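You operate a simulated robot arm through the tools that you are given. There is no shell and no other tool. Be economical: measure what you need, move in short steps, check, and stop when the job is done.

The job below is to be done with a simulated robot arm. You get a single attempt, and the scene is never put back.

Task
Clamp the blind flange in the square tray, brush off its rust, oil the brushed spot all over, unclamp it.
Fine: Use the blue brush and the oil pad with the oil tin; put both back. Set down upright: blue brush, oil pad. A coat counts when it lies all over at full strength: go over it till it gets no stronger. What is to be rubbed or washed off counts as gone when no trace of it is left.

The check looks at the end state, three seconds after you hand in, the way a careful person would. Anything else that was tipped, shoved, dropped, spilled or broken makes it a failure.

Robot
A 7-joint arm with a fingered hand on a trunk, on a base that drives. Base frame: it is fixed to the floor where the robot stands at the start and does not move with it; the origin is under the middle of the robot, x ahead of it, y to its left, z up; the surface under the hand at the start is at about z = 850. Readings come in mm, degrees, newtons and seconds.
With the tool pointing down near the work surface it reaches from about 400 to 740 mm from the robot's upright axis, wherever it stands. Its first joint turns from -166.0 to 166.0 degrees. Places, roughly: oil tin [500, -100, 900]; tray clamp [600, 100, 1000]. Payload 3.4 kg.
The TCP is the grasp point between the finger pads, 25 mm short of the fingertips. In the tool frame z runs along the fingers and y along their closing line. Largest opening 88 mm; the body of the gripper starts 29 mm behind the TCP. The gripper is a hand of 3 fingers: y runs from the thumb to the fingers, the wrist lies at [-13, -106, -174] in the tool frame, and closing takes about 1.5 s.
Orientation is that of the tool frame in the base frame, as a unit quaternion [x, y, z, w]. With the fingers straight down and the wrist toward the robot, the tool's x, y and z point along [0, 1, 0], [1, 0, 0] and [0, 0, -1] of the base frame.

Tools
- The arm moves only by the tool nudge_tool. Its argument "series" is a list of rows, each a list of 3 entries, a list of its own where there are three numbers: the shift along the tool's x, y, z in units of 30 mm (1.0 is 30 mm), then the turn, a rotation vector about the tool's x, y, z in units of 6 degrees (1.0 is 6 degrees), then the gripper command, from -1 (shut) to 1 (fully open), values between in proportion. In form: [[[dx, dy, dz], [wx, wy, wz], hand], ...]. A call has 1 to 20 rows; each row shifts and turns the commanded pose from where the row before left it, along the tool's axes as they then stand. A call with a number of a shift or a turn outside -1 to 1 is refused whole. Each row takes 0.2 s and may step no farther than 50 mm and 8.6 degrees from the row before; otherwise, or with a gripper value out of range, the whole call is refused. A pose out of reach is approached as far as the arm can. The call stops where the force on the tool passes 40 N (or 10 N more than at its start, if that is more) or the arm is blocked; 0.2 s more then pass. The fingers move at their own pace (about 72 mm/s each) and stop on an object; they squeeze with about 29 N. The grip force told is the motor's: it shows also when the fingers shut on nothing. Time passes only in rows, and 0.2 s behind the last, so rows that do not move let the fingers close. The reply holds the time, the measured pose of the TCP, the force on the tool along the base axes, the opening and the grip force, in the units named above and with some noise, with the torque about the TCP (base axes, N m) and any sound that the robot's microphone picked up.
- Cameras (640 x 400 px; columns grow to the right, rows downward): "scene" is now at [23.4, 147.8, 1506.4]; the picture's right is [-0.10, -0.99, 0.00], its down [-0.68, 0.07, -0.73] and it looks along [0.73, -0.08, -0.68] (base axes); focal length 251 px, centre (320, 200). "wrist" rides on the gripper at [58, -85, -99] in the tool frame; the picture's right is [-0.67, 0.35, -0.66], its down [-0.69, -0.63, 0.37] and it looks along [-0.29, 0.69, 0.66] (tool axes); focal length 261 px, centre (320, 200). There is no depth. A picture from a camera that has moved, and an enlarged one, comes with that camera's place and axes in the base frame and with its lens.
- capture(camera): a new picture of that camera. No time passes.
- lift_body(by): slides the trunk up (or, below 0, down) by that many mm; the arm and the scene camera ride with it, the base frame stays. It gives what a move gives, with no picture.
- drive_base(legs): drives the robot by 1 to 6 legs, each [ahead, left, turn to the left] in mm, mm and degrees, along the robot's own axes; the way and the turn of a leg run together, so that a leg with both is an arc; at most 1500 mm and 180 degrees a leg. The arm and the cameras ride along, it lands a little off, and it stops where it bumps. It gives what a move gives.
- grasp_type(shape): the hand has 3 fingers and takes this shape, open, in about a second: jaw (thumb against the fingers, like two jaws); tri (thumb and two fingers); tip (a fingertip pinch); poke (one finger out to press); point (the index stretched); flat (the hand flat); cup (the hand cupped); fist (a fist). The gripper value then closes the fingers along that shape, each until it touches; the sizes above hold for jaw. It gives what a move gives, with no picture.
- turn_head(pan, tilt): turns the head with the scene camera to pan (to the left, within 155 degrees either way) and tilt (down, from -29 to 69), counted from straight ahead of the robot. It gives what a move gives.
- close_up(camera, box): a new picture of the part [left, top, right, bottom] of that camera's present view, enlarged. No time passes.
- close_job(): hands the job in; it is judged then, once.

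Go step by step. Nothing tells you exact positions but the pictures and the camera data: compare them with the known pose of the tool, close in by small moves and look again before you grip or let go. The budget is 120 turns and 78 pictures, counting those below and the enlarged ones. Unless the task says otherwise, let go and move clear before handing in, and close with one line.

The tools are called by a JSON object that holds its "method" and its "body". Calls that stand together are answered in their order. nudge_tool: Moves the arm, as the interface text tells. Its arguments: {"type":"object","properties":{"series":{"type":"array","items":{"type":"array"}}},"required":["series"]} The other tools are called the same way: lift_body (by) slides the trunk up or down; grasp_type (shape) gives the hand a shape; drive_base (legs) drives the base; turn_head (pan, tilt) turns the head that bears the scene camera; capture (camera) takes a picture; close_up (camera, box) takes an enlarged picture of a part of a camera's view; close_job () hands the job in.

At the start:

```text
time: 0.0
tool_pos: [379.7, 136.5, 1262.3]
orientation: [0.707, 0.707, 0.0, 0.001]
force: [0.8, -0.2, 0.6]
ft_torque: [-0.01, 0.0, 0.0]
gripper_width: 87.5
finger_force: 0.1
shape: jaw
trunk travel left (down, up): [-525.0, 65.0]
robot x, y, heading: [-2.8, -0.4, 0.1]
head pan, tilt: [-6.0, 43.0]
```

scene: 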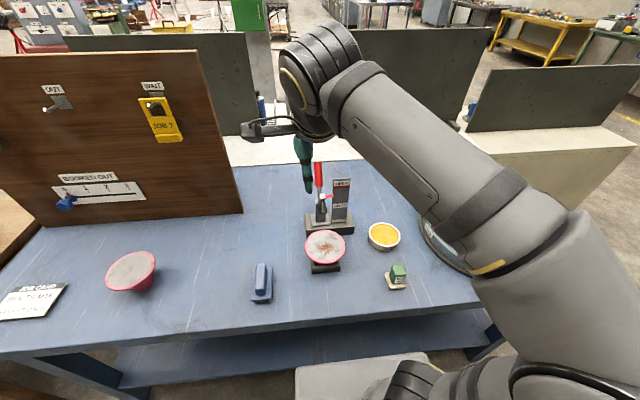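
wrist: 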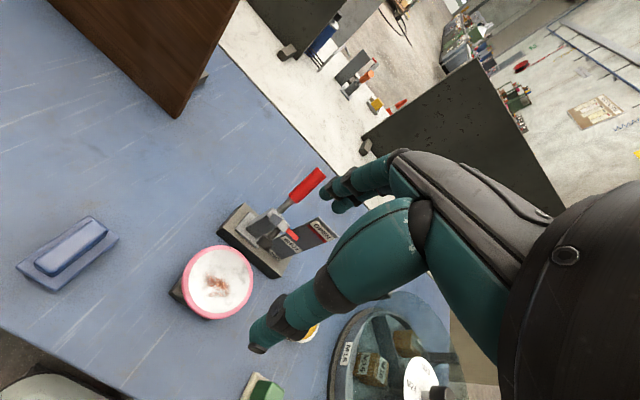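

I see a bench with a board, a red-handled clamp, a rusty pink-rimmed disc before it, a blue brush, a yellow tin and a green pad. I take close-ups to understand these.

{"method": "close_up", "body": {"camera": "scene", "box": [230, 150, 430, 310]}}

{"method": "close_up", "body": {"camera": "scene", "box": [0, 60, 260, 330]}}

{"method": "close_up", "body": {"camera": "wrist", "box": [150, 150, 350, 350]}}

```text
2.50 times, centred on (330, 230) of scene
camera zoom: at [23.4, 147.8, 1506.4], right [-0.1, -0.99, 0.0], down [-0.68, 0.07, -0.73], along [0.73, -0.08, -0.68], focal length 627 px, centre (295, 125)
```

zoom: 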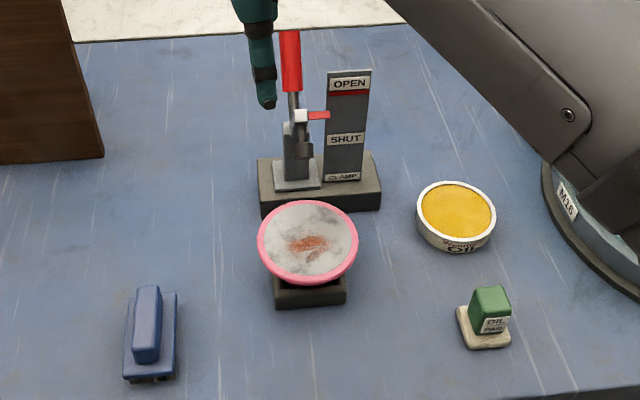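

```text
1.48 times, centred on (130, 195) of scene
camera zoom: at [23.4, 147.8, 1506.4], right [-0.1, -0.99, 0.0], down [-0.68, 0.07, -0.73], along [0.73, -0.08, -0.68], focal length 372 px, centre (602, 207)
```

zoom: 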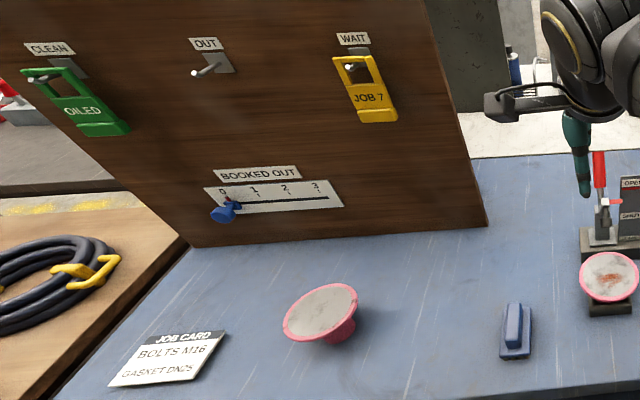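

```text
2.00 times, centred on (250, 250) of wrist
camera zoom: at [296.4, 192.6, 1361.9], right [0.35, -0.67, 0.66], down [-0.63, -0.69, -0.37], along [0.69, -0.29, -0.66], focal length 521 px, centre (460, 100)
```

zoom: 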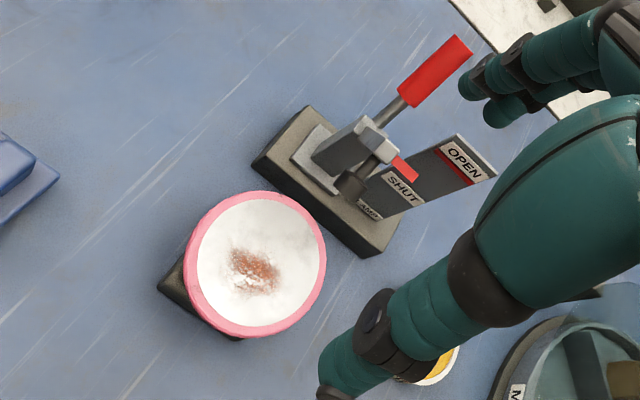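

The clamp handle leans back from about (625,90,999) to (673,86,1048). I lower the hand to its left to see the clamp and tray closer.

{"method": "nudge_tool", "body": {"series": [[[0.36, 0.28, 1], [0, 0, 0], 1], [[0.36, 0.28, 1], [0, 0, 0], 1], [[0.36, 0.28, 1], [0, 0, 0], 1], [[0.36, 0.28, 1], [0, 0, 0], 1], [[0.36, 0.28, 1], [0, 0, 0], 1], [[0.36, 0.28, 1], [0, 0, 0], 1], [[0, 0, 0], [0, 0, 0], 1]]}}

{"method": "capture", "body": {"camera": "wrist"}}

{"method": "capture", "body": {"camera": "scene"}}

```text
time: 1.6
tool_pos: [431.0, 198.6, 1081.2]
orientation: [0.707, 0.707, 0.0, 0.0]
force: [-0.2, -0.7, 0.6]
ft_torque: [0.02, 0.0, -0.03]
gripper_width: 87.3
finger_force: 0.1
shape: jaw
trunk travel left (down, up): [-525.0, 65.0]
robot x, y, heading: [0.1, -3.7, 0.1]
head pan, tilt: [-6.0, 43.0]
```

```text
72 pictures are left
camera wrist: at [347.5, 257.3, 1181.5], right [0.35, -0.67, 0.66], down [-0.63, -0.69, -0.37], along [0.69, -0.29, -0.66], focal length 261 px, centre (320, 200)
```

wrist: 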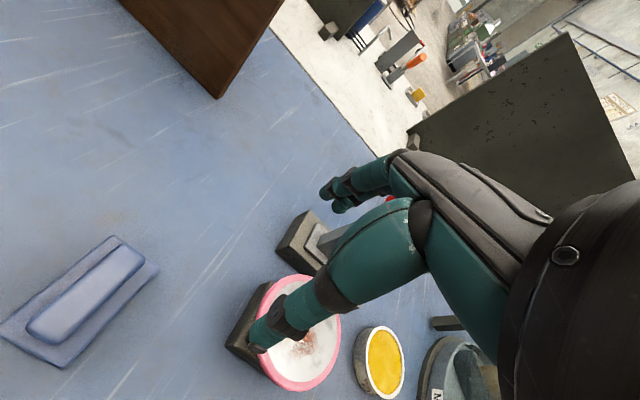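

```text
71 pictures are left
camera scene: at [23.4, 147.8, 1506.4], right [-0.1, -0.99, 0.0], down [-0.68, 0.07, -0.73], along [0.73, -0.08, -0.68], focal length 251 px, centre (320, 200)
```

scene: 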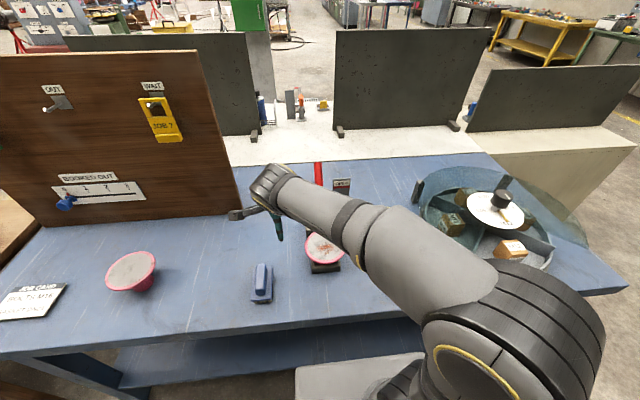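

The hand hides the clamp, so I yaw the wrist to look at the clamp from the left side.

{"method": "nudge_tool", "body": {"series": [[[0.25, 0.85, 0.25], [0, 0, 0], 1], [[0.25, 0.85, 0.25], [0, 0, 0], 1], [[0.25, 0.85, 0.25], [0, 0, 0], 1], [[0.25, 0.85, 0.25], [0, 0, 0], 1], [[0, 0, 0], [0, 0, 1], 1], [[0, 0, 0], [0, 0, 1], 1], [[0, 0, 0], [0, 0, 1], 1], [[0, 0, 0], [0, 0, 1], 1], [[0, 0, 0], [0, 0, 1], 1], [[0, 0, 0], [0, 0, 1], 1], [[0, 0, 0], [0, 0, 1], 1], [[0, 0, 0], [0, 0, 1], 1], [[0, 0, 0], [0, 0, 1], 1], [[0, 0, 0], [0, 0, 1], 1], [[0, 0, 0], [0, 0, 0], 1]]}}

{"method": "capture", "body": {"camera": "wrist"}}

```text
time: 4.8
tool_pos: [531.9, 228.8, 1051.8]
orientation: [0.966, 0.258, 0.0, 0.0]
force: [0.1, -0.1, -0.1]
ft_torque: [0.02, 0.03, 0.01]
gripper_width: 87.5
finger_force: 0.0
shape: jaw
trunk travel left (down, up): [-525.0, 65.0]
robot x, y, heading: [-1.3, -1.0, 0.1]
head pan, tilt: [-6.0, 43.0]
```

```text
70 pictures are left
camera wrist: at [541.6, 332.1, 1152.0], right [-0.41, -0.64, 0.66], down [-0.91, 0.2, -0.37], along [0.1, -0.74, -0.66], focal length 261 px, centre (320, 200)
```

wrist: 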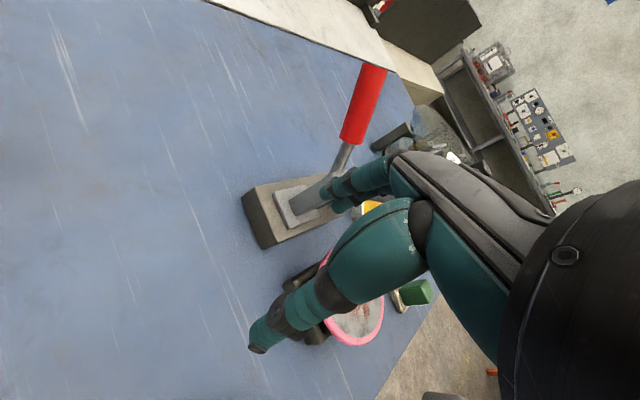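

{"method": "nudge_tool", "body": {"series": [[[0, 0, -0.5], [-0.69, -0.63, 0.37], 1], [[0, 0, -0.5], [-0.69, -0.63, 0.37], 1], [[0, 0, -0.5], [-0.69, -0.63, 0.37], 1], [[0, 0, 0], [-0.69, -0.63, 0.37], 1], [[0, 0, 0], [-0.69, -0.63, 0.37], 1], [[0, 0, 0], [0, 0, 0], 1]]}}

{"method": "capture", "body": {"camera": "wrist"}}

```text
time: 6.2
tool_pos: [530.9, 204.1, 1064.8]
orientation: [0.968, 0.194, -0.066, 0.142]
force: [0.1, 0.5, 0.2]
ft_torque: [-0.02, -0.04, 0.01]
gripper_width: 87.7
finger_force: 0.1
shape: jaw
out of reach, approached as far as the arm can: row 2, 3, 4, 5
trunk travel left (down, up): [-525.0, 65.0]
robot x, y, heading: [1.3, -1.2, -0.2]
head pan, tilt: [-6.0, 43.0]
```

```text
69 pictures are left
camera wrist: at [558.9, 330.0, 1127.6], right [-0.43, -0.35, 0.83], down [-0.9, 0.2, -0.38], along [-0.04, -0.91, -0.4], focal length 261 px, centre (320, 200)
```

wrist: 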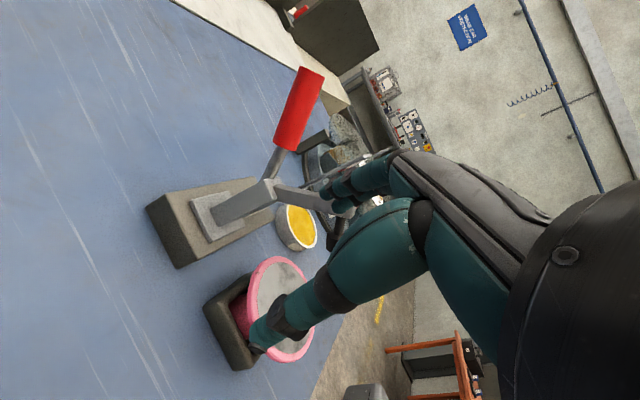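

The lever is a bent one: its arm is raised forward-up and its handle leans back from a pivot near (585,90,960). Pulling the handle toward the robot should shut it; first I undo the tilt and yaw.

{"method": "nudge_tool", "body": {"series": [[[0, 0, 0], [0.69, 0.63, -0.37], 1], [[0, 0, 0], [0.69, 0.63, -0.37], 1], [[0, 0, 0], [0.69, 0.63, -0.37], 1], [[0, 0, 0], [0.69, 0.63, -0.37], 1], [[0, 0, 0], [0.69, 0.63, -0.37], 1], [[0, 0, -1], [0, 0, -1], 1], [[0, 0, -1], [0, 0, -1], 1], [[0, 0, -1], [0, 0, -1], 1], [[0, 0, 0], [0, 0, -1], 1], [[0, 0, 0], [0, 0, -1], 1], [[0, 0, 0], [0, 0, -1], 1], [[0, 0, 0], [0, 0, -1], 1], [[0, 0, 0], [0, 0, -1], 1], [[0, 0, 0], [0, 0, -1], 1], [[0, 0, 0], [0, 0, -1], 1], [[0, 0, 0], [0, 0, 0], 1]]}}

```text
time: 9.6
tool_pos: [527.3, 189.6, 1153.3]
orientation: [0.68, 0.729, 0.074, -0.041]
force: [-0.1, -0.3, -0.8]
ft_torque: [-0.02, 0.02, -0.01]
gripper_width: 87.7
finger_force: 0.1
shape: jaw
trunk travel left (down, up): [-525.0, 65.0]
robot x, y, heading: [-4.0, 0.2, 0.0]
head pan, tilt: [-6.0, 43.0]
```

{"method": "nudge_tool", "body": {"series": [[[0, 0, 0], [0.22, -0.78, 0.33], 1], [[0, 0, 0], [0.22, -0.78, 0.33], 1], [[-0.87, 0.95, 0], [0, 0, 0], 1], [[-0.87, 0.95, 0], [0, 0, 0], 1], [[-0.87, 0.95, 0], [0, 0, 0], 1], [[-0.87, 0.95, 0], [0, 0, 0], 1], [[0, 0, 0], [0, 0, 0], 1]]}}

{"method": "capture", "body": {"camera": "wrist"}}

{"method": "close_up", "body": {"camera": "scene", "box": [240, 100, 440, 260]}}

```text
time: 11.2
tool_pos: [643.4, 84.1, 1154.1]
orientation: [0.707, 0.707, 0.001, -0.002]
force: [0.0, -0.9, -0.1]
ft_torque: [0.0, 0.0, 0.02]
gripper_width: 87.6
finger_force: 0.0
shape: jaw
trunk travel left (down, up): [-525.0, 65.0]
robot x, y, heading: [-0.2, -1.9, 0.1]
head pan, tilt: [-6.0, 43.0]
```

```text
68 pictures are left
camera wrist: at [558.1, 141.3, 1253.7], right [0.35, -0.67, 0.65], down [-0.63, -0.68, -0.37], along [0.69, -0.28, -0.66], focal length 261 px, centre (320, 200)
```

wrist: 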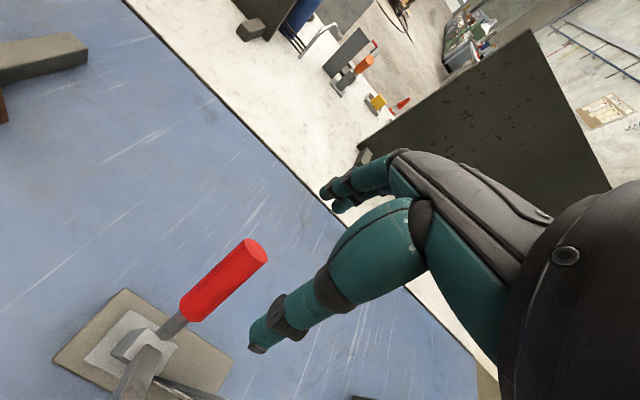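

```text
2.50 times, centred on (340, 180) of scene
camera zoom: at [23.4, 147.8, 1506.4], right [-0.1, -0.99, 0.0], down [-0.68, 0.07, -0.73], along [0.73, -0.08, -0.68], focal length 627 px, centre (270, 250)
```

zoom: 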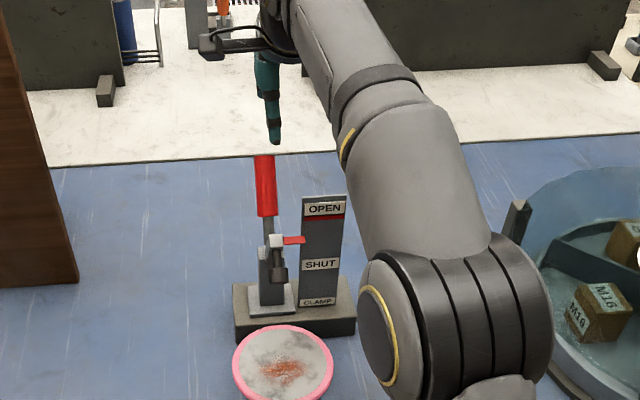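

The handle's tip is about (667,87,1053). I lower the hand so thumb and fingers straddle the tip.

{"method": "nudge_tool", "body": {"series": [[[0.08, 0.49, 0], [0, 0, 0], 0.45], [[0, 0, 1], [0, 0, 0], 0.45], [[0, 0, 1], [0, 0, 0], 0.45], [[0, 0, 0.6], [0, 0, 0], 0.45], [[0, 0, 0.5], [0, 0, 0], 0.45], [[0, 0, 0], [0, 0, 0], 0.45]]}}

{"method": "capture", "body": {"camera": "wrist"}}

```text
time: 12.6
tool_pos: [656.6, 87.6, 1061.1]
orientation: [0.708, 0.707, 0.001, -0.001]
force: [-1.1, 0.9, 4.9]
ft_torque: [0.01, 0.21, 0.0]
gripper_width: 64.3
finger_force: 0.0
shape: jaw
trunk travel left (down, up): [-525.0, 65.0]
robot x, y, heading: [0.7, 2.7, 0.0]
head pan, tilt: [-6.0, 43.0]
```

```text
66 pictures are left
camera wrist: at [572.6, 144.5, 1160.7], right [0.35, -0.67, 0.65], down [-0.63, -0.68, -0.37], along [0.7, -0.28, -0.66], focal length 261 px, centre (320, 200)
```

wrist: 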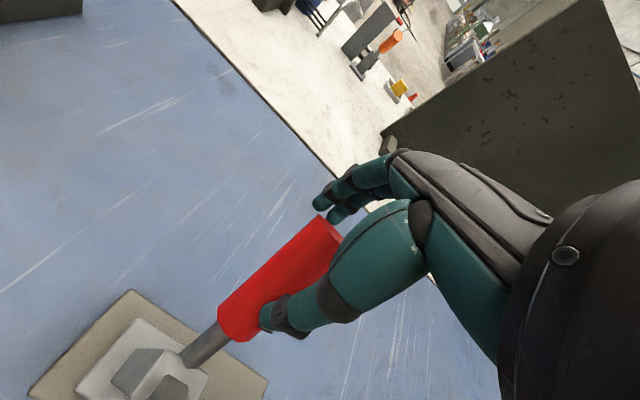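

The tip sits between thumb and fingers, with the thumb lightly touching. I pull toward the robot in small steps, rising slightly.

{"method": "nudge_tool", "body": {"series": [[[0, -0.2, -0.15], [0, 0, 0], 0.45], [[0, -0.3, -0.15], [0, 0, 0], 0.45], [[0, -0.3, -0.1], [0, 0, 0], 0.45], [[0, -0.3, -0.1], [0, 0, 0], 0.45], [[0, -0.3, -0.1], [0, 0, 0], 0.45], [[0, -0.3, -0.1], [0, 0, 0], 0.45], [[0, -0.3, -0.05], [0, 0, 0], 0.45], [[0, 0, 0], [0, 0, 0], 0.45]]}}

{"method": "capture", "body": {"camera": "wrist"}}

```text
time: 14.4
tool_pos: [596.7, 87.7, 1082.8]
orientation: [0.707, 0.707, 0.001, -0.001]
force: [0.5, -0.5, -0.2]
ft_torque: [0.03, 0.0, 0.02]
gripper_width: 64.4
finger_force: 0.1
shape: jaw
trunk travel left (down, up): [-525.0, 65.0]
robot x, y, heading: [-0.8, -1.8, 0.0]
head pan, tilt: [-6.0, 43.0]
```

```text
65 pictures are left
camera wrist: at [512.6, 145.0, 1183.2], right [0.35, -0.67, 0.65], down [-0.63, -0.68, -0.37], along [0.69, -0.28, -0.66], focal length 261 px, centre (320, 200)
```

wrist: 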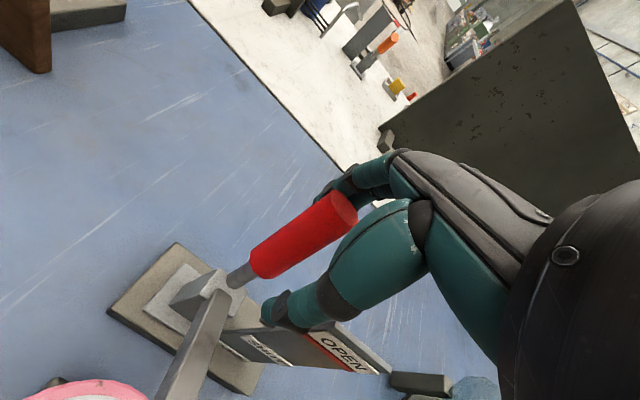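

The lever is following. I continue pulling.

{"method": "nudge_tool", "body": {"series": [[[0, -0.3, 0], [0, 0, 0], 0.45], [[0, -0.3, 0], [0, 0, 0], 0.45], [[0, -0.3, 0], [0, 0, 0], 0.45], [[0, -0.3, 0], [0, 0, 0], 0.45], [[0, -0.2, 0], [0, 0, 0], 0.45], [[0, 0, 0], [0, 0, 0], 0.45]]}}

{"method": "capture", "body": {"camera": "wrist"}}

{"method": "close_up", "body": {"camera": "scene", "box": [240, 130, 400, 290]}}

```text
time: 15.8
tool_pos: [555.5, 87.3, 1083.4]
orientation: [0.707, 0.707, 0.002, -0.001]
force: [0.3, 0.0, 0.7]
ft_torque: [0.01, 0.01, -0.01]
gripper_width: 64.1
finger_force: 0.0
shape: jaw
trunk travel left (down, up): [-525.0, 65.0]
robot x, y, heading: [0.2, -0.6, -0.1]
head pan, tilt: [-6.0, 43.0]
```

```text
64 pictures are left
camera wrist: at [469.8, 144.8, 1183.1], right [0.35, -0.67, 0.65], down [-0.63, -0.68, -0.37], along [0.69, -0.28, -0.66], focal length 261 px, centre (320, 200)
```

wrist: 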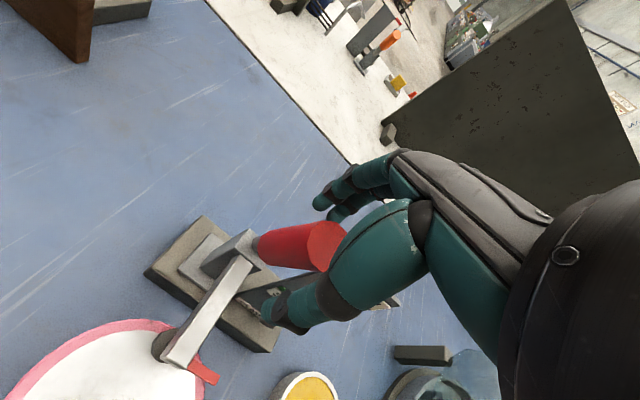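

```text
2.50 times, centred on (320, 210) of scene
camera zoom: at [23.4, 147.8, 1506.4], right [-0.1, -0.99, 0.0], down [-0.68, 0.07, -0.73], along [0.73, -0.08, -0.68], focal length 627 px, centre (320, 175)
```

zoom: 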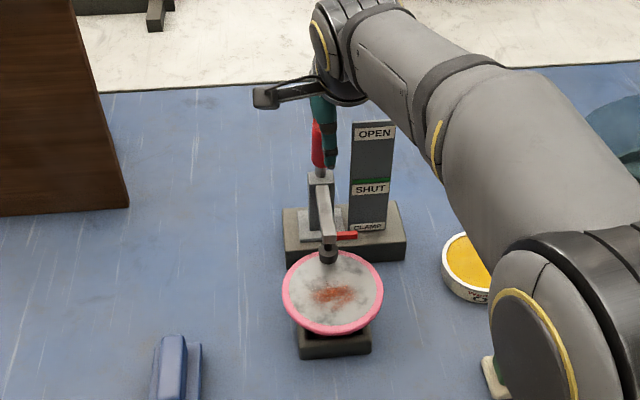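

The flange is clamped: the foot is on the rim and the flag is green at SHUT. Next I rise clear, go toward the brush near (380,269,897), and turn the hand across it.

{"method": "nudge_tool", "body": {"series": [[[0, 0, -1], [0, 0, 0], 0.45], [[0, 0, -1], [0, 0, 0], 0.45], [[0, 0, -1], [0, 0, 0], 1], [[1, -0.9, 0], [0, 0, -1], 1], [[1, -0.9, 0], [0, 0, -1], 1], [[0.71, -1, 0], [0, 0, -1], 1], [[0.6, -1, 0], [0, 0, -1], 1], [[0.5, -1, 0], [0, 0, -1], 1], [[0, 0, 0], [0, 0, -1], 1], [[0, 0, 0], [0, 0, -1], 1], [[0, 0, 0], [0, 0, -1], 1], [[0, 0, 0], [0, 0, -1], 1], [[0, 0, 0], [0, 0, -1], 1], [[0, 0, 0], [0, 0, -1], 1], [[0, 0, 0], [0, 0, -1], 1], [[0, 0, 0], [0, 0, -1], 1], [[0, 0, 0], [0, 0, -0.8], 1], [[0, 0, 0], [0, 0, 0], 1]]}}

{"method": "capture", "body": {"camera": "wrist"}}

{"method": "close_up", "body": {"camera": "scene", "box": [220, 240, 300, 320]}}

```text
time: 19.6
tool_pos: [395.4, 167.0, 1172.1]
orientation: [0.062, 0.998, 0.002, 0.0]
force: [0.7, -0.6, 0.6]
ft_torque: [0.0, 0.0, -0.01]
gripper_width: 87.7
finger_force: 0.1
shape: jaw
trunk travel left (down, up): [-525.0, 65.0]
robot x, y, heading: [-0.6, -2.2, -0.1]
head pan, tilt: [-6.0, 43.0]
```

```text
62 pictures are left
camera wrist: at [328.1, 90.4, 1271.5], right [0.71, 0.26, 0.66], down [0.6, -0.71, -0.37], along [0.37, 0.66, -0.66], focal length 261 px, centre (320, 200)
```

wrist: 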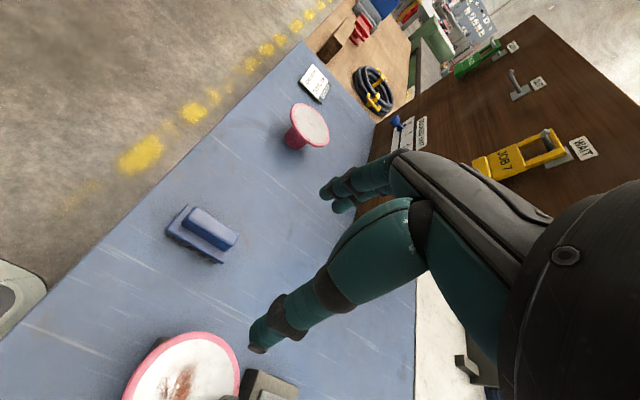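

```text
5.00 times, centred on (260, 280) of scene
camera zoom: at [23.4, 147.8, 1506.4], right [-0.1, -0.99, 0.0], down [-0.68, 0.07, -0.73], along [0.73, -0.08, -0.68], focal length 1254 px, centre (620, -200)
```

zoom: 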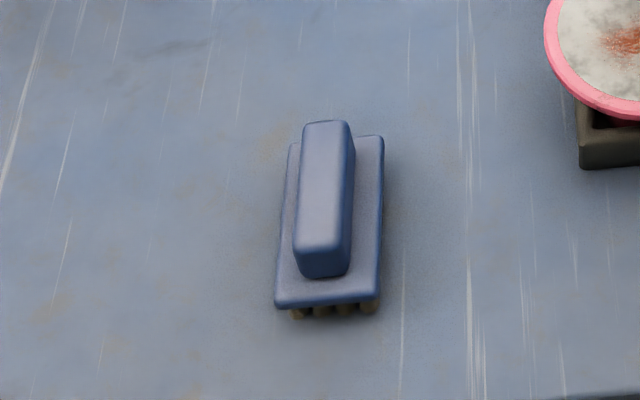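

The brush has a base with bristles and a handle along x, centred near (383,270) with its top about z=903. I square the yaw and come down over it.

{"method": "nudge_tool", "body": {"series": [[[0, 0, 0], [0, 0, -0.6], 1], [[0, 0, 0], [0, 0, -0.58], 1], [[0.09, 0.855, 1], [0, 0, 0], 1], [[0.09, 0.855, 1], [0, 0, 0], 1], [[0.09, 0.855, 1], [0, 0, 0], 1], [[0.1, 0.855, 1], [0, 0, 0], 1], [[0, 0, 1], [0, 0, 0], 1], [[0, 0, 0], [0, 0, 0], 1]]}}

{"method": "capture", "body": {"camera": "wrist"}}

{"method": "close_up", "body": {"camera": "scene", "box": [210, 220, 310, 320]}}

```text
time: 21.4
tool_pos: [385.7, 271.9, 1023.8]
orientation: [0.001, 1.0, 0.003, -0.001]
force: [0.8, -0.7, -0.9]
ft_torque: [-0.04, 0.0, -0.01]
gripper_width: 87.6
finger_force: 0.1
shape: jaw
trunk travel left (down, up): [-525.0, 65.0]
robot x, y, heading: [2.2, 1.6, 0.3]
head pan, tilt: [-6.0, 43.0]
```

```text
60 pictures are left
camera wrist: at [328.9, 186.0, 1123.0], right [0.67, 0.34, 0.66], down [0.68, -0.63, -0.37], along [0.29, 0.7, -0.66], focal length 261 px, centre (320, 200)
```

wrist: 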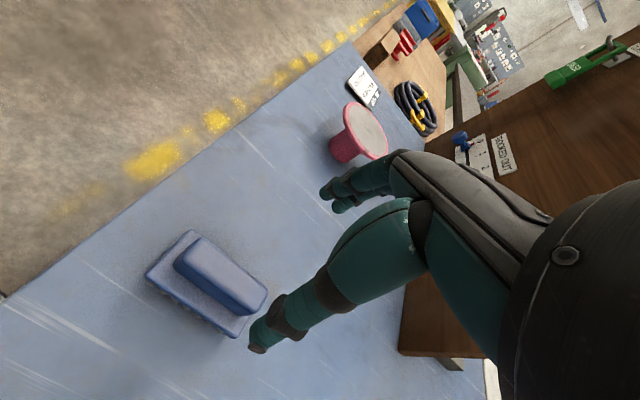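

```text
4.00 times, centred on (260, 270) of scene
camera zoom: at [23.4, 147.8, 1506.4], right [-0.1, -0.99, 0.0], down [-0.68, 0.07, -0.73], along [0.73, -0.08, -0.68], focal length 1003 px, centre (560, -80)
```

zoom: 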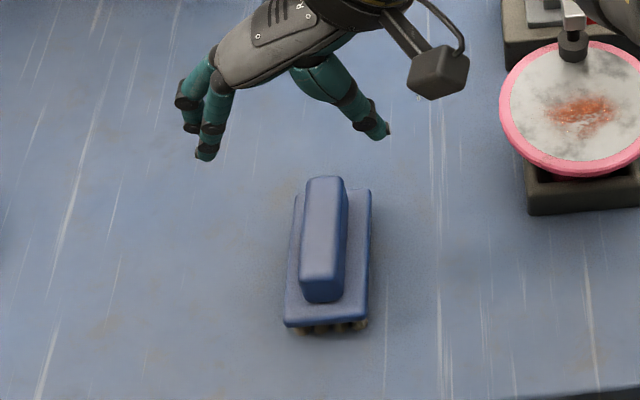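

{"method": "nudge_tool", "body": {"series": [[[0.1, -0.03, 1], [0, 0, 0], 0.5], [[0, 0, 1], [0, 0, 0], 0.5], [[0, 0, 0.8], [0, 0, 0], 0.5], [[0, 0, 0.5], [0, 0, 0], 0.5], [[0, 0, 0.5], [0, 0, 0], 0.5], [[0, 0, 0], [0, 0, 0], 0.5]]}}

{"method": "capture", "body": {"camera": "wrist"}}

{"method": "close_up", "body": {"camera": "scene", "box": [210, 230, 310, 320]}}

```text
time: 22.8
tool_pos: [383.3, 271.9, 908.4]
orientation: [0.0, 1.0, 0.001, 0.002]
force: [0.0, 0.7, -0.3]
ft_torque: [-0.01, 0.04, -0.01]
gripper_width: 66.3
finger_force: 0.1
shape: jaw
trunk travel left (down, up): [-525.0, 65.0]
robot x, y, heading: [-3.4, -0.7, -0.1]
head pan, tilt: [-6.0, 43.0]
```

```text
58 pictures are left
camera wrist: at [325.6, 185.5, 1007.8], right [0.67, 0.34, 0.66], down [0.68, -0.63, -0.37], along [0.29, 0.7, -0.66], focal length 261 px, centre (320, 200)
```

wrist: 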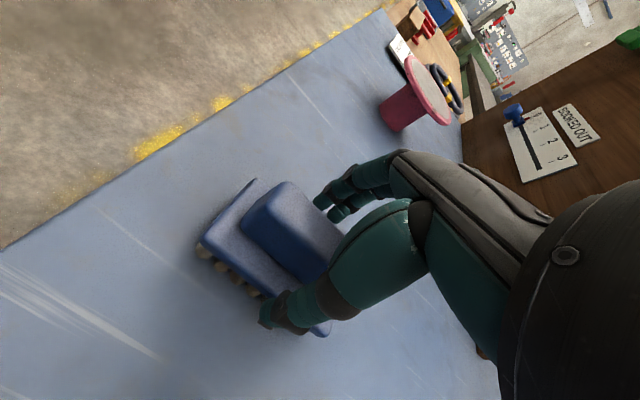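

```text
4.44 times, centred on (260, 275) of scene
camera zoom: at [23.4, 147.9, 1506.4], right [-0.1, -0.99, 0.0], down [-0.68, 0.07, -0.73], along [0.73, -0.08, -0.68], focal length 1114 px, centre (587, -133)
```

zoom: 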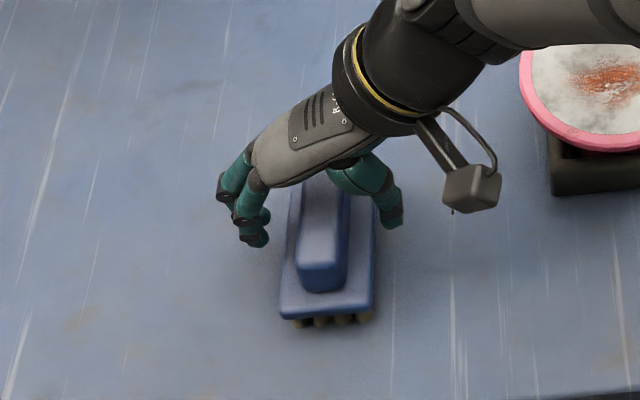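

The fingers straddle the handle above the base plate. I close on it.

{"method": "nudge_tool", "body": {"series": [[[0, 0, 0.1], [0, 0, 0], 0], [[0, 0, 0], [0, 0, 0], -0.5], [[0, 0, 0], [0, 0, 0], -1], [[0, 0, 0], [0, 0, 0], -1], [[0, 0, 0], [0, 0, 0], -1], [[0, 0, 0], [0, 0, 0], -1], [[0, 0, 0], [0, 0, 0], -1]]}}

{"method": "capture", "body": {"camera": "wrist"}}

```text
time: 24.4
tool_pos: [382.7, 271.0, 906.5]
orientation: [0.002, 1.0, 0.001, 0.001]
force: [-0.4, -0.1, 0.0]
ft_torque: [-0.04, -0.02, 0.0]
gripper_width: 21.3
finger_force: 29.1
shape: jaw
trunk travel left (down, up): [-525.0, 65.0]
robot x, y, heading: [2.3, -3.6, -0.1]
head pan, tilt: [-6.0, 43.0]
```

```text
56 pictures are left
camera wrist: at [325.9, 185.3, 1005.2], right [0.67, 0.34, 0.66], down [0.68, -0.63, -0.37], along [0.29, 0.7, -0.66], focal length 261 px, centre (320, 200)
```

wrist: 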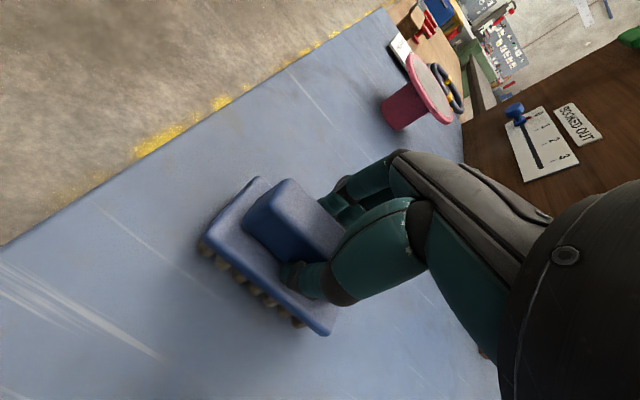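

The brush is held (21 mm, 29 N). The flange top is about (450,88,923) with rust around (447,88); I lift and go over it, keeping short of the clamp foot.

{"method": "nudge_tool", "body": {"series": [[[0, 0, -0.5], [0, 0, 0], -1], [[0, 0, -1], [0, 0, 0], -1], [[0, 0, -1], [0, 0, 0], -1], [[0, 0, -1], [0, 0, 0], -1], [[-0.2, -1, 0], [0, 0, 0], -1], [[-0.2, -1, 0], [0, 0, 0], -1], [[-0.2, -1, 0], [0, 0, 0], -1], [[-0.2, -1, 0], [0, 0, 0], -1], [[-0.2, -1, 0], [0, 0, 0], -1], [[-0.2, -1, 0], [0, 0, 0], -1], [[0, -0.1, 0], [0, 0, 0], -1], [[0, 0, 0], [0, 0, 0], -1]]}}

{"method": "capture", "body": {"camera": "wrist"}}

{"method": "close_up", "body": {"camera": "scene", "box": [250, 170, 400, 300]}}

```text
time: 27.0
tool_pos: [416.0, 85.7, 1009.5]
orientation: [0.001, 1.0, 0.002, 0.001]
force: [-0.2, -0.3, -0.5]
ft_torque: [0.02, 0.05, 0.01]
gripper_width: 21.0
finger_force: 29.0
shape: jaw
trunk travel left (down, up): [-525.0, 65.0]
robot x, y, heading: [0.9, -0.6, -0.2]
head pan, tilt: [-6.0, 43.0]
```

```text
55 pictures are left
camera wrist: at [360.3, 1.7, 1108.7], right [0.67, 0.34, 0.66], down [0.68, -0.63, -0.37], along [0.29, 0.7, -0.66], focal length 261 px, centre (320, 200)
```

wrist: 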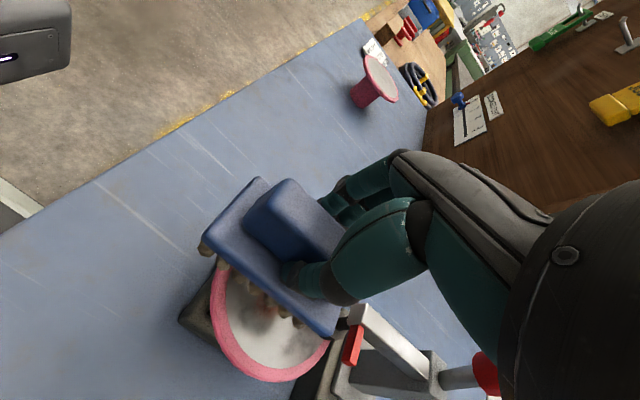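

```text
3.08 times, centred on (325, 235) of scene
camera zoom: at [23.5, 147.9, 1506.4], right [-0.1, -0.99, 0.0], down [-0.68, 0.07, -0.73], along [0.73, -0.08, -0.68], focal length 772 px, centre (305, 92)
```

zoom: 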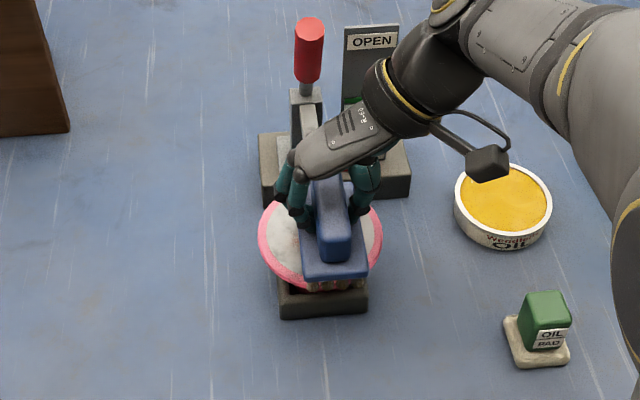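

{"method": "nudge_tool", "body": {"series": [[[0, 0, 0.4], [0, 0, 0], -1], [[0, 0, 0.3], [0, 0, 0], -1], [[0, 0, 0.15], [0, 0, 0], -1], [[0, 0, 0], [0, 0, 0], -1]]}}

```text
time: 28.0
tool_pos: [418.0, 87.1, 985.0]
orientation: [0.001, 1.0, 0.002, 0.0]
force: [0.3, -0.2, -0.9]
ft_torque: [0.01, -0.02, 0.0]
gripper_width: 21.1
finger_force: 28.9
shape: jaw
trunk travel left (down, up): [-525.0, 65.0]
robot x, y, heading: [2.5, 3.9, -0.0]
head pan, tilt: [-6.0, 43.0]
```

{"method": "nudge_tool", "body": {"series": [[[0, 0, 0.1], [0, 0, 0], -1], [[0, 0, 0.1], [0, 0, 0], -1], [[0, 0, 0], [0, 0, 0], -1]]}}

{"method": "close_up", "body": {"camera": "wrist", "box": [150, 150, 400, 400]}}

```text
time: 28.7
tool_pos: [420.6, 88.1, 983.3]
orientation: [0.001, 1.0, 0.003, 0.005]
force: [-2.1, -0.6, 21.3]
ft_torque: [-0.31, 0.11, 0.07]
gripper_width: 21.5
finger_force: 29.5
shape: jaw
trunk travel left (down, up): [-525.0, 65.0]
robot x, y, heading: [-1.8, 2.0, 0.2]
head pan, tilt: [-6.0, 43.0]
stopped in row 3: the force on the tool passed its limit at 42 N (the readings are from after the stop); the commanded pose is now the measured one
```

```text
1.60 times, centred on (275, 275) of wrist
camera zoom: at [360.2, 1.9, 1081.9], right [0.66, 0.34, 0.67], down [0.69, -0.63, -0.36], along [0.29, 0.7, -0.65], focal length 417 px, centre (392, 80)
```

zoom: 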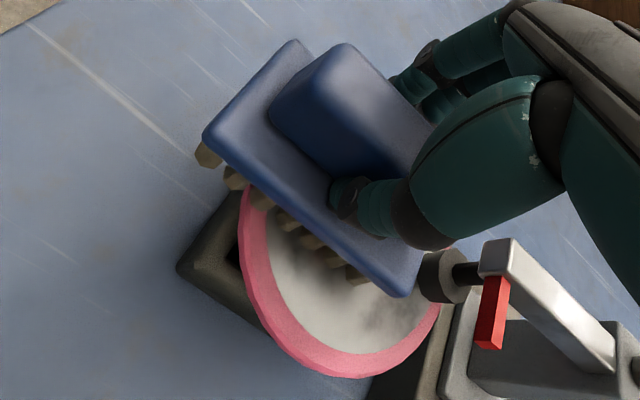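

Contact is at about TCP z=984, and the brush end is about 20 mm short of the clamp foot. I scrub with light pressure in y and x strokes.

{"method": "nudge_tool", "body": {"series": [[[0, 0, -0.02], [0, 0, 0], -1], [[-0.15, 0.3, 0], [0, 0, 0], -1], [[0, 0.3, 0], [0, 0, 0], -1], [[0, 0.3, 0], [0, 0, 0], -1], [[0, -0.3, 0], [0, 0, 0], -1], [[0, -0.3, 0], [0, 0, 0], -1], [[0, -0.3, 0], [0, 0, 0], -1], [[0, -0.3, 0], [0, 0, 0], -1], [[0, -0.3, 0], [0, 0, 0], -1], [[0, -0.3, 0], [0, 0, 0], -1], [[0, 0.3, 0], [0, 0, 0], -1], [[0, 0.3, 0], [0, 0, 0], -1], [[0, 0.3, 0], [0, 0, 0], -1], [[0, 0, 0], [0, 0, 0], -1]]}}

```text
time: 31.7
tool_pos: [422.3, 85.9, 984.2]
orientation: [0.001, 1.0, 0.004, 0.004]
force: [-0.1, -13.5, 36.8]
ft_torque: [-1.18, 0.2, -0.02]
gripper_width: 23.2
finger_force: 28.6
shape: jaw
trunk travel left (down, up): [-525.0, 65.0]
robot x, y, heading: [0.2, 2.7, -0.0]
head pan, tilt: [-6.0, 43.0]
```

The pressing force is rather high, so I lift off and check the result.

{"method": "nudge_tool", "body": {"series": [[[0, 0, -0.3], [0, 0, 0], -1], [[0, 0, -1], [0, 0, 0], -1], [[0.5, 0.9, -0.5], [0, 0, 0], -1], [[0.5, 1, 0], [0, 0, 0], -1], [[0, 1, 0], [0, 0, 0], -1], [[0, 0, 0], [0, 0, 0], -1]]}}

{"method": "close_up", "body": {"camera": "scene", "box": [270, 200, 380, 290]}}

{"method": "close_up", "body": {"camera": "wrist", "box": [150, 150, 400, 400]}}

```text
time: 33.1
tool_pos: [395.5, 175.7, 1038.1]
orientation: [0.001, 1.0, 0.003, 0.003]
force: [-0.1, -0.5, -0.8]
ft_torque: [0.0, 0.03, 0.03]
gripper_width: 22.2
finger_force: 28.7
shape: jaw
trunk travel left (down, up): [-525.0, 65.0]
robot x, y, heading: [1.9, 0.4, 0.1]
head pan, tilt: [-6.0, 43.0]
```

```text
4.44 times, centred on (325, 245) of scene
camera zoom: at [23.5, 147.9, 1506.4], right [-0.1, -0.99, 0.0], down [-0.68, 0.07, -0.73], along [0.73, -0.08, -0.68], focal length 1114 px, centre (298, 0)
```

zoom: 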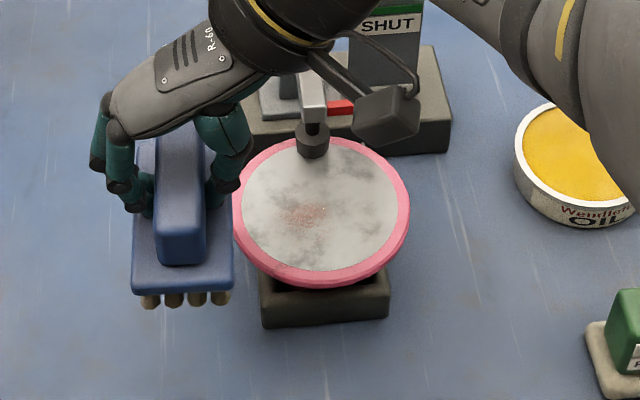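

```text
1.60 times, centred on (275, 275) of wrist
camera zoom: at [337.8, 89.4, 1135.8], right [0.67, 0.34, 0.66], down [0.69, -0.63, -0.37], along [0.29, 0.7, -0.66], focal length 417 px, centre (392, 80)
```

zoom: 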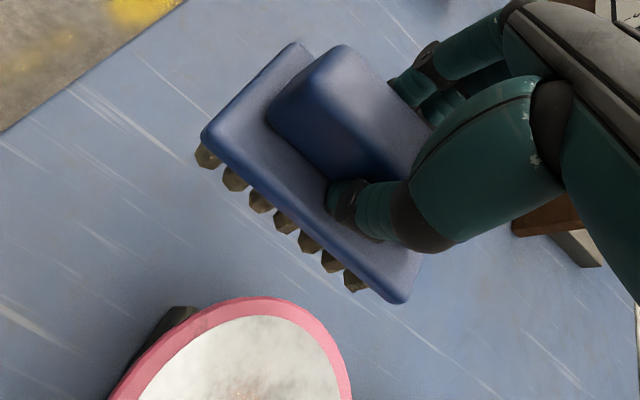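

Most rust is gone; a faint trace remains near (448,99). I go back for another round of scrubbing.

{"method": "nudge_tool", "body": {"series": [[[-0.5, -1, 0], [0, 0, 0], -1], [[-0.5, -0.75, 0.5], [0, 0, 0], -1], [[0, -0.3, 0.9], [0, 0, 0], -1], [[0, 0, 0.25], [0, 0, 0], -1], [[0, 0, 0.1], [0, 0, 0], -1], [[0, 0, 0.05], [0, 0, 0], -1], [[0, 0, 0], [0, 0, 0], -1]]}}

```text
time: 34.7
tool_pos: [424.5, 112.2, 984.1]
orientation: [0.003, 1.0, 0.004, 0.004]
force: [0.2, -1.1, 15.8]
ft_torque: [-0.34, 0.01, 0.0]
gripper_width: 22.0
finger_force: 28.5
shape: jaw
trunk travel left (down, up): [-525.0, 65.0]
robot x, y, heading: [2.7, 1.4, 0.0]
head pan, tilt: [-6.0, 43.0]
```

{"method": "nudge_tool", "body": {"series": [[[0, -0.3, 0], [0, 0, 0], -1], [[0, -0.3, 0], [0, 0, 0], -1], [[0, -0.3, 0], [0, 0, 0], -1], [[0, -0.3, 0], [0, 0, 0], -1], [[0.25, 0, 0], [0, 0, 0], -1], [[0, 0.3, 0], [0, 0, 0], -1], [[0, 0.3, 0], [0, 0, 0], -1], [[0, 0.3, 0], [0, 0, 0], -1], [[0, 0.3, 0], [0, 0, 0], -1], [[-0.25, 0, 0], [0, 0, 0], -1], [[0, -0.3, 0], [0, 0, 0], -1], [[0, -0.3, 0], [0, 0, 0], -1], [[0, -0.3, 0], [0, 0, 0], -1], [[0.2, 0, 0], [0, 0, 0], -1], [[0, 0.3, 0], [0, 0, 0], -1], [[0, 0.3, 0], [0, 0, 0], -1], [[0, 0.3, 0], [0, 0, 0], -1], [[0, 0, -0.5], [0, 0, 0], -1]]}}

{"method": "nudge_tool", "body": {"series": [[[0, 0, -1], [0, 0, 0], -1], [[0.5, 1, -0.3], [0, 0, 0], -1], [[0.5, 1, 0], [0, 0, 0], -1], [[0, 0.5, 0], [0, 0, 0], -1], [[0, 0, 0], [0, 0, 0], -1]]}}

{"method": "close_up", "body": {"camera": "scene", "box": [270, 200, 380, 290]}}

```text
time: 38.5
tool_pos: [416.4, 115.1, 996.1]
orientation: [0.001, 1.0, 0.002, 0.001]
force: [-0.3, -0.5, -1.6]
ft_torque: [0.04, 0.0, -0.03]
gripper_width: 22.3
finger_force: 29.1
shape: jaw
trunk travel left (down, up): [-525.0, 65.0]
robot x, y, heading: [-4.0, 2.0, 0.0]
head pan, tilt: [-6.0, 43.0]
```

```text
time: 39.7
tool_pos: [387.4, 187.7, 1035.4]
orientation: [0.002, 1.0, 0.003, 0.003]
force: [-0.3, 0.2, -1.1]
ft_torque: [0.02, 0.0, 0.01]
gripper_width: 22.2
finger_force: 29.2
shape: jaw
trunk travel left (down, up): [-525.0, 65.0]
robot x, y, heading: [-1.8, -0.3, 0.2]
head pan, tilt: [-6.0, 43.0]
```

```text
4.44 times, centred on (325, 245) of scene
camera zoom: at [23.6, 147.8, 1506.4], right [-0.1, -0.99, 0.0], down [-0.68, 0.07, -0.73], along [0.73, -0.08, -0.68], focal length 1114 px, centre (298, 0)
```

zoom: 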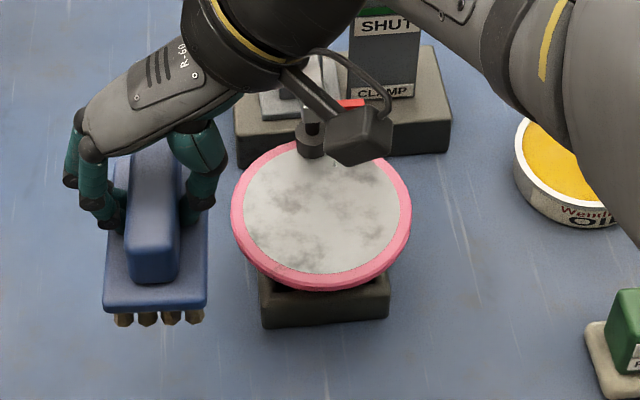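

{"method": "close_up", "body": {"camera": "scene", "box": [305, 222, 350, 262]}}

```text
10.00 times, centred on (328, 242) of scene
camera zoom: at [23.6, 147.8, 1506.4], right [-0.1, -0.99, 0.0], down [-0.68, 0.07, -0.73], along [0.73, -0.08, -0.68], focal length 2507 px, centre (245, -220)
```

zoom: 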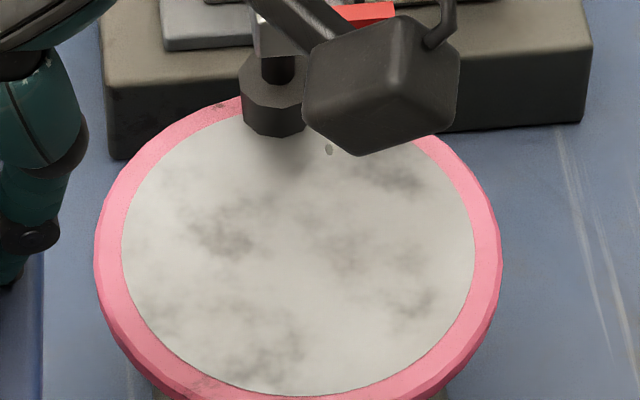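

No orange remains. I return the brush to its spot at (383,271).

{"method": "nudge_tool", "body": {"series": [[[0.16, 1, 0], [0, 0, 0], -1], [[0, 1, 0], [0, 0, 0], -1], [[0, 0.78, 0], [0, 0, 0], -1], [[0, 0, 1], [0, 0, 0], -1], [[0, 0, 1], [0, 0, 0], -1], [[0, 0, 1], [0, 0, 0], -1], [[0, 0, 0.7], [0, 0, 0], -1], [[0, 0, 0.25], [0, 0, 0], -1], [[0, 0, 0.15], [0, 0, 0], -1], [[0, 0, 0], [0, 0, 0], -1]]}}

```text
time: 41.9
tool_pos: [383.9, 271.7, 913.6]
orientation: [0.001, 1.0, 0.002, 0.003]
force: [-0.1, 0.5, -1.3]
ft_torque: [-0.01, 0.03, 0.02]
gripper_width: 22.1
finger_force: 29.1
shape: jaw
trunk travel left (down, up): [-525.0, 65.0]
robot x, y, heading: [1.9, -4.8, 0.2]
head pan, tilt: [-6.0, 43.0]
```

{"method": "nudge_tool", "body": {"series": [[[0, 0, 0.1], [0, 0, 0], -1], [[0, 0, 0.1], [0, 0, 0], -1], [[0, 0, 0.03], [0, 0, 0], -1], [[0, 0, 0], [0, 0, 0], -1]]}}

{"method": "close_up", "body": {"camera": "scene", "box": [210, 230, 310, 320]}}

```text
time: 42.9
tool_pos: [385.1, 272.7, 907.6]
orientation: [0.002, 1.0, 0.002, 0.003]
force: [0.0, 0.4, -0.5]
ft_torque: [0.0, 0.0, -0.01]
gripper_width: 22.3
finger_force: 29.2
shape: jaw
trunk travel left (down, up): [-525.0, 65.0]
robot x, y, heading: [0.0, -3.9, 0.1]
head pan, tilt: [-6.0, 43.0]
```

```text
4.44 times, centred on (260, 275) of scene
camera zoom: at [23.5, 147.9, 1506.4], right [-0.1, -0.99, 0.0], down [-0.68, 0.07, -0.73], along [0.73, -0.08, -0.68], focal length 1114 px, centre (587, -133)
```

zoom: 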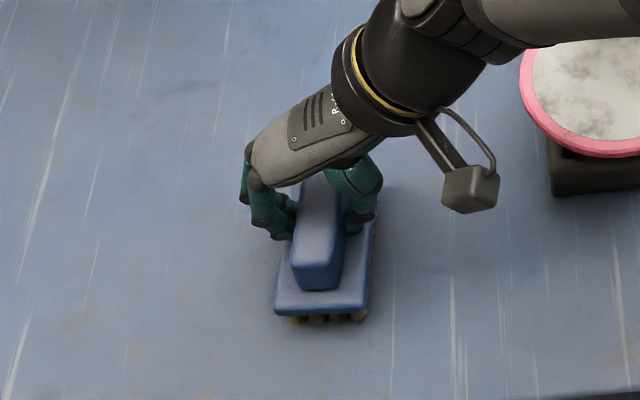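

{"method": "nudge_tool", "body": {"series": [[[0, 0, 0.03], [0, 0, 0], -1], [[0, 0, 0.03], [0, 0, 0], -1], [[0, 0, 0], [0, 0, 0], -1]]}}

```text
time: 43.7
tool_pos: [384.3, 272.0, 904.8]
orientation: [0.002, 1.0, 0.004, 0.003]
force: [2.0, -1.2, 12.5]
ft_torque: [-0.14, 0.06, 0.01]
gripper_width: 22.2
finger_force: 29.0
shape: jaw
trunk travel left (down, up): [-525.0, 65.0]
robot x, y, heading: [2.1, -1.9, -0.1]
head pan, tilt: [-6.0, 43.0]
```

The brush is down on the table. I let go, rise, and look at it and at the pad.

{"method": "nudge_tool", "body": {"series": [[[0, 0, -0.03], [0, 0, 0], -0.4], [[0, 0, 0], [0, 0, 0], 0.3], [[0, 0, 0], [0, 0, 0], 0.5], [[0, 0, 0], [0, 0, 0], 0.5], [[0, 0, -0.5], [0, 0, 0], 0.5], [[0, 0, -1], [0, 0, 0], 0.5], [[0, 0, -1], [0, 0, 0], 1], [[0, 0, -1], [0, 0, 0], 1], [[0, 0, -1], [0, 0, 0], 1], [[0, 0, -1], [0, 0, 0], 1], [[0, -1, 0], [0, 0, 0], 1], [[0, -1, 0], [0, 0, 0], 1], [[0, -1, 0], [0, 0, 0], 1], [[0, 0, 0], [0, 0, 0], 1]]}}

{"method": "close_up", "body": {"camera": "scene", "box": [230, 210, 430, 310]}}

{"method": "close_up", "body": {"camera": "scene", "box": [360, 245, 430, 305]}}

```text
time: 46.7
tool_pos: [381.1, 180.5, 1069.7]
orientation: [0.001, 1.0, 0.003, 0.003]
force: [-0.3, 0.7, 0.1]
ft_torque: [0.02, 0.02, 0.03]
gripper_width: 87.7
finger_force: 0.1
shape: jaw
trunk travel left (down, up): [-525.0, 65.0]
robot x, y, heading: [4.0, 2.2, -0.1]
head pan, tilt: [-6.0, 43.0]
```

```text
3.20 times, centred on (330, 260) of scene
camera zoom: at [23.4, 147.8, 1506.4], right [-0.1, -0.99, 0.0], down [-0.68, 0.07, -0.73], along [0.73, -0.08, -0.68], focal length 802 px, centre (288, 8)
```

zoom: 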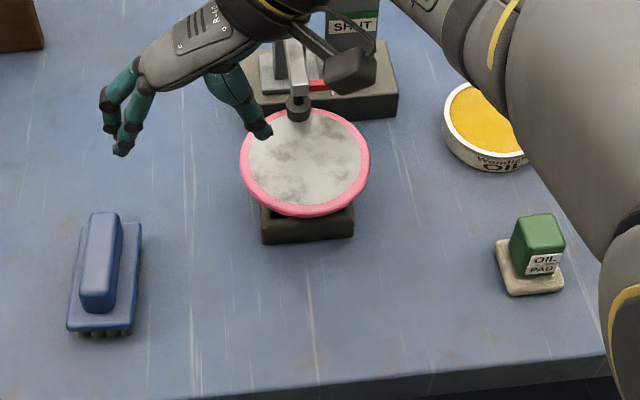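

```text
6.67 times, centred on (395, 275) of scene
camera zoom: at [23.4, 147.8, 1506.4], right [-0.1, -0.99, 0.0], down [-0.68, 0.07, -0.73], along [0.73, -0.08, -0.68], focal length 1672 px, centre (-180, -300)
```

zoom: 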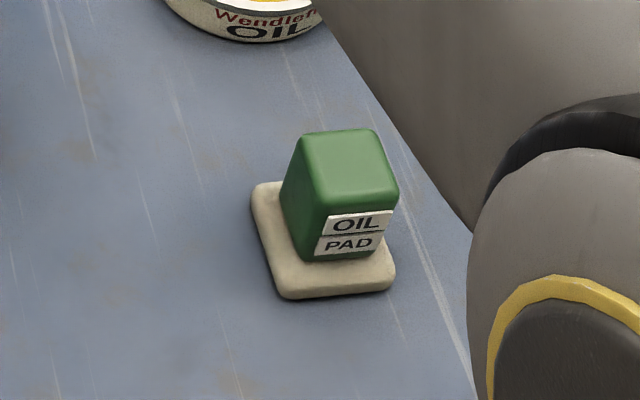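

The brush stands upright and the flange is clean. The pad sits at about (361,-102) with its top near z=912, too near for the arm, so I back the base a little and then move over it.

{"method": "drive_base", "body": {"legs": [[-80, 0, 0]]}}

```text
time: 47.8
tool_pos: [301.9, 181.2, 1070.6]
orientation: [0.001, 1.0, 0.002, 0.003]
force: [-0.7, 0.1, 0.1]
ft_torque: [0.0, -0.01, 0.03]
gripper_width: 87.8
finger_force: 0.1
shape: jaw
trunk travel left (down, up): [-525.0, 65.0]
robot x, y, heading: [-82.1, 1.1, -0.0]
head pan, tilt: [-6.0, 43.0]
```

{"method": "nudge_tool", "body": {"series": [[[-0.197, -0.944, 0.1], [0, 0, 0], 1], [[-0.197, -0.944, 0.1], [0, 0, 0], 1], [[-0.197, -0.944, 0.1], [0, 0, 0], 1], [[-0.197, -0.944, 0.1], [0, 0, 0], 1], [[-0.197, -0.944, 0.1], [0, 0, 0], 1], [[-0.197, -0.944, 0.1], [0, 0, 0], 1], [[-0.197, -0.944, 0.1], [0, 0, 0], 1], [[-0.197, -0.944, 0.1], [0, 0, 0], 1], [[-0.197, -0.944, 0.1], [0, 0, 0], 1], [[-0.197, -0.944, 0.1], [0, 0, 0], 1], [[0, 0, 0], [0, 0, 0], 1]]}}

{"method": "capture", "body": {"camera": "wrist"}}

{"method": "capture", "body": {"camera": "scene"}}

```text
time: 50.2
tool_pos: [360.8, -103.0, 1039.4]
orientation: [0.001, 1.0, 0.003, 0.003]
force: [-0.8, 0.1, -0.3]
ft_torque: [0.0, -0.01, -0.01]
gripper_width: 87.4
finger_force: 0.1
shape: jaw
trunk travel left (down, up): [-525.0, 65.0]
robot x, y, heading: [-81.9, 0.2, -0.1]
head pan, tilt: [-6.0, 43.0]
```

```text
45 pictures are left
camera wrist: at [303.6, -189.7, 1137.4], right [0.67, 0.34, 0.66], down [0.69, -0.63, -0.37], along [0.29, 0.7, -0.66], focal length 261 px, centre (320, 200)
```

wrist: 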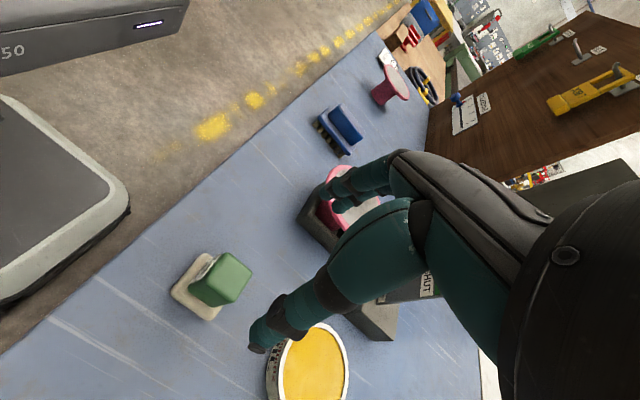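

```text
44 pictures are left
camera scene: at [-56.8, 147.6, 1506.4], right [-0.1, -0.99, 0.0], down [-0.68, 0.07, -0.73], along [0.73, -0.07, -0.68], focal length 251 px, centre (320, 200)
```

scene: 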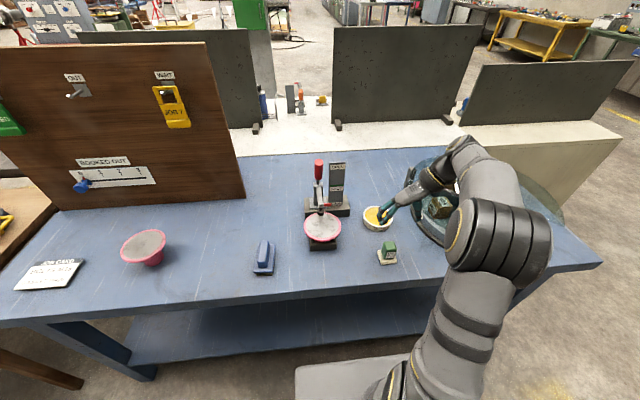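

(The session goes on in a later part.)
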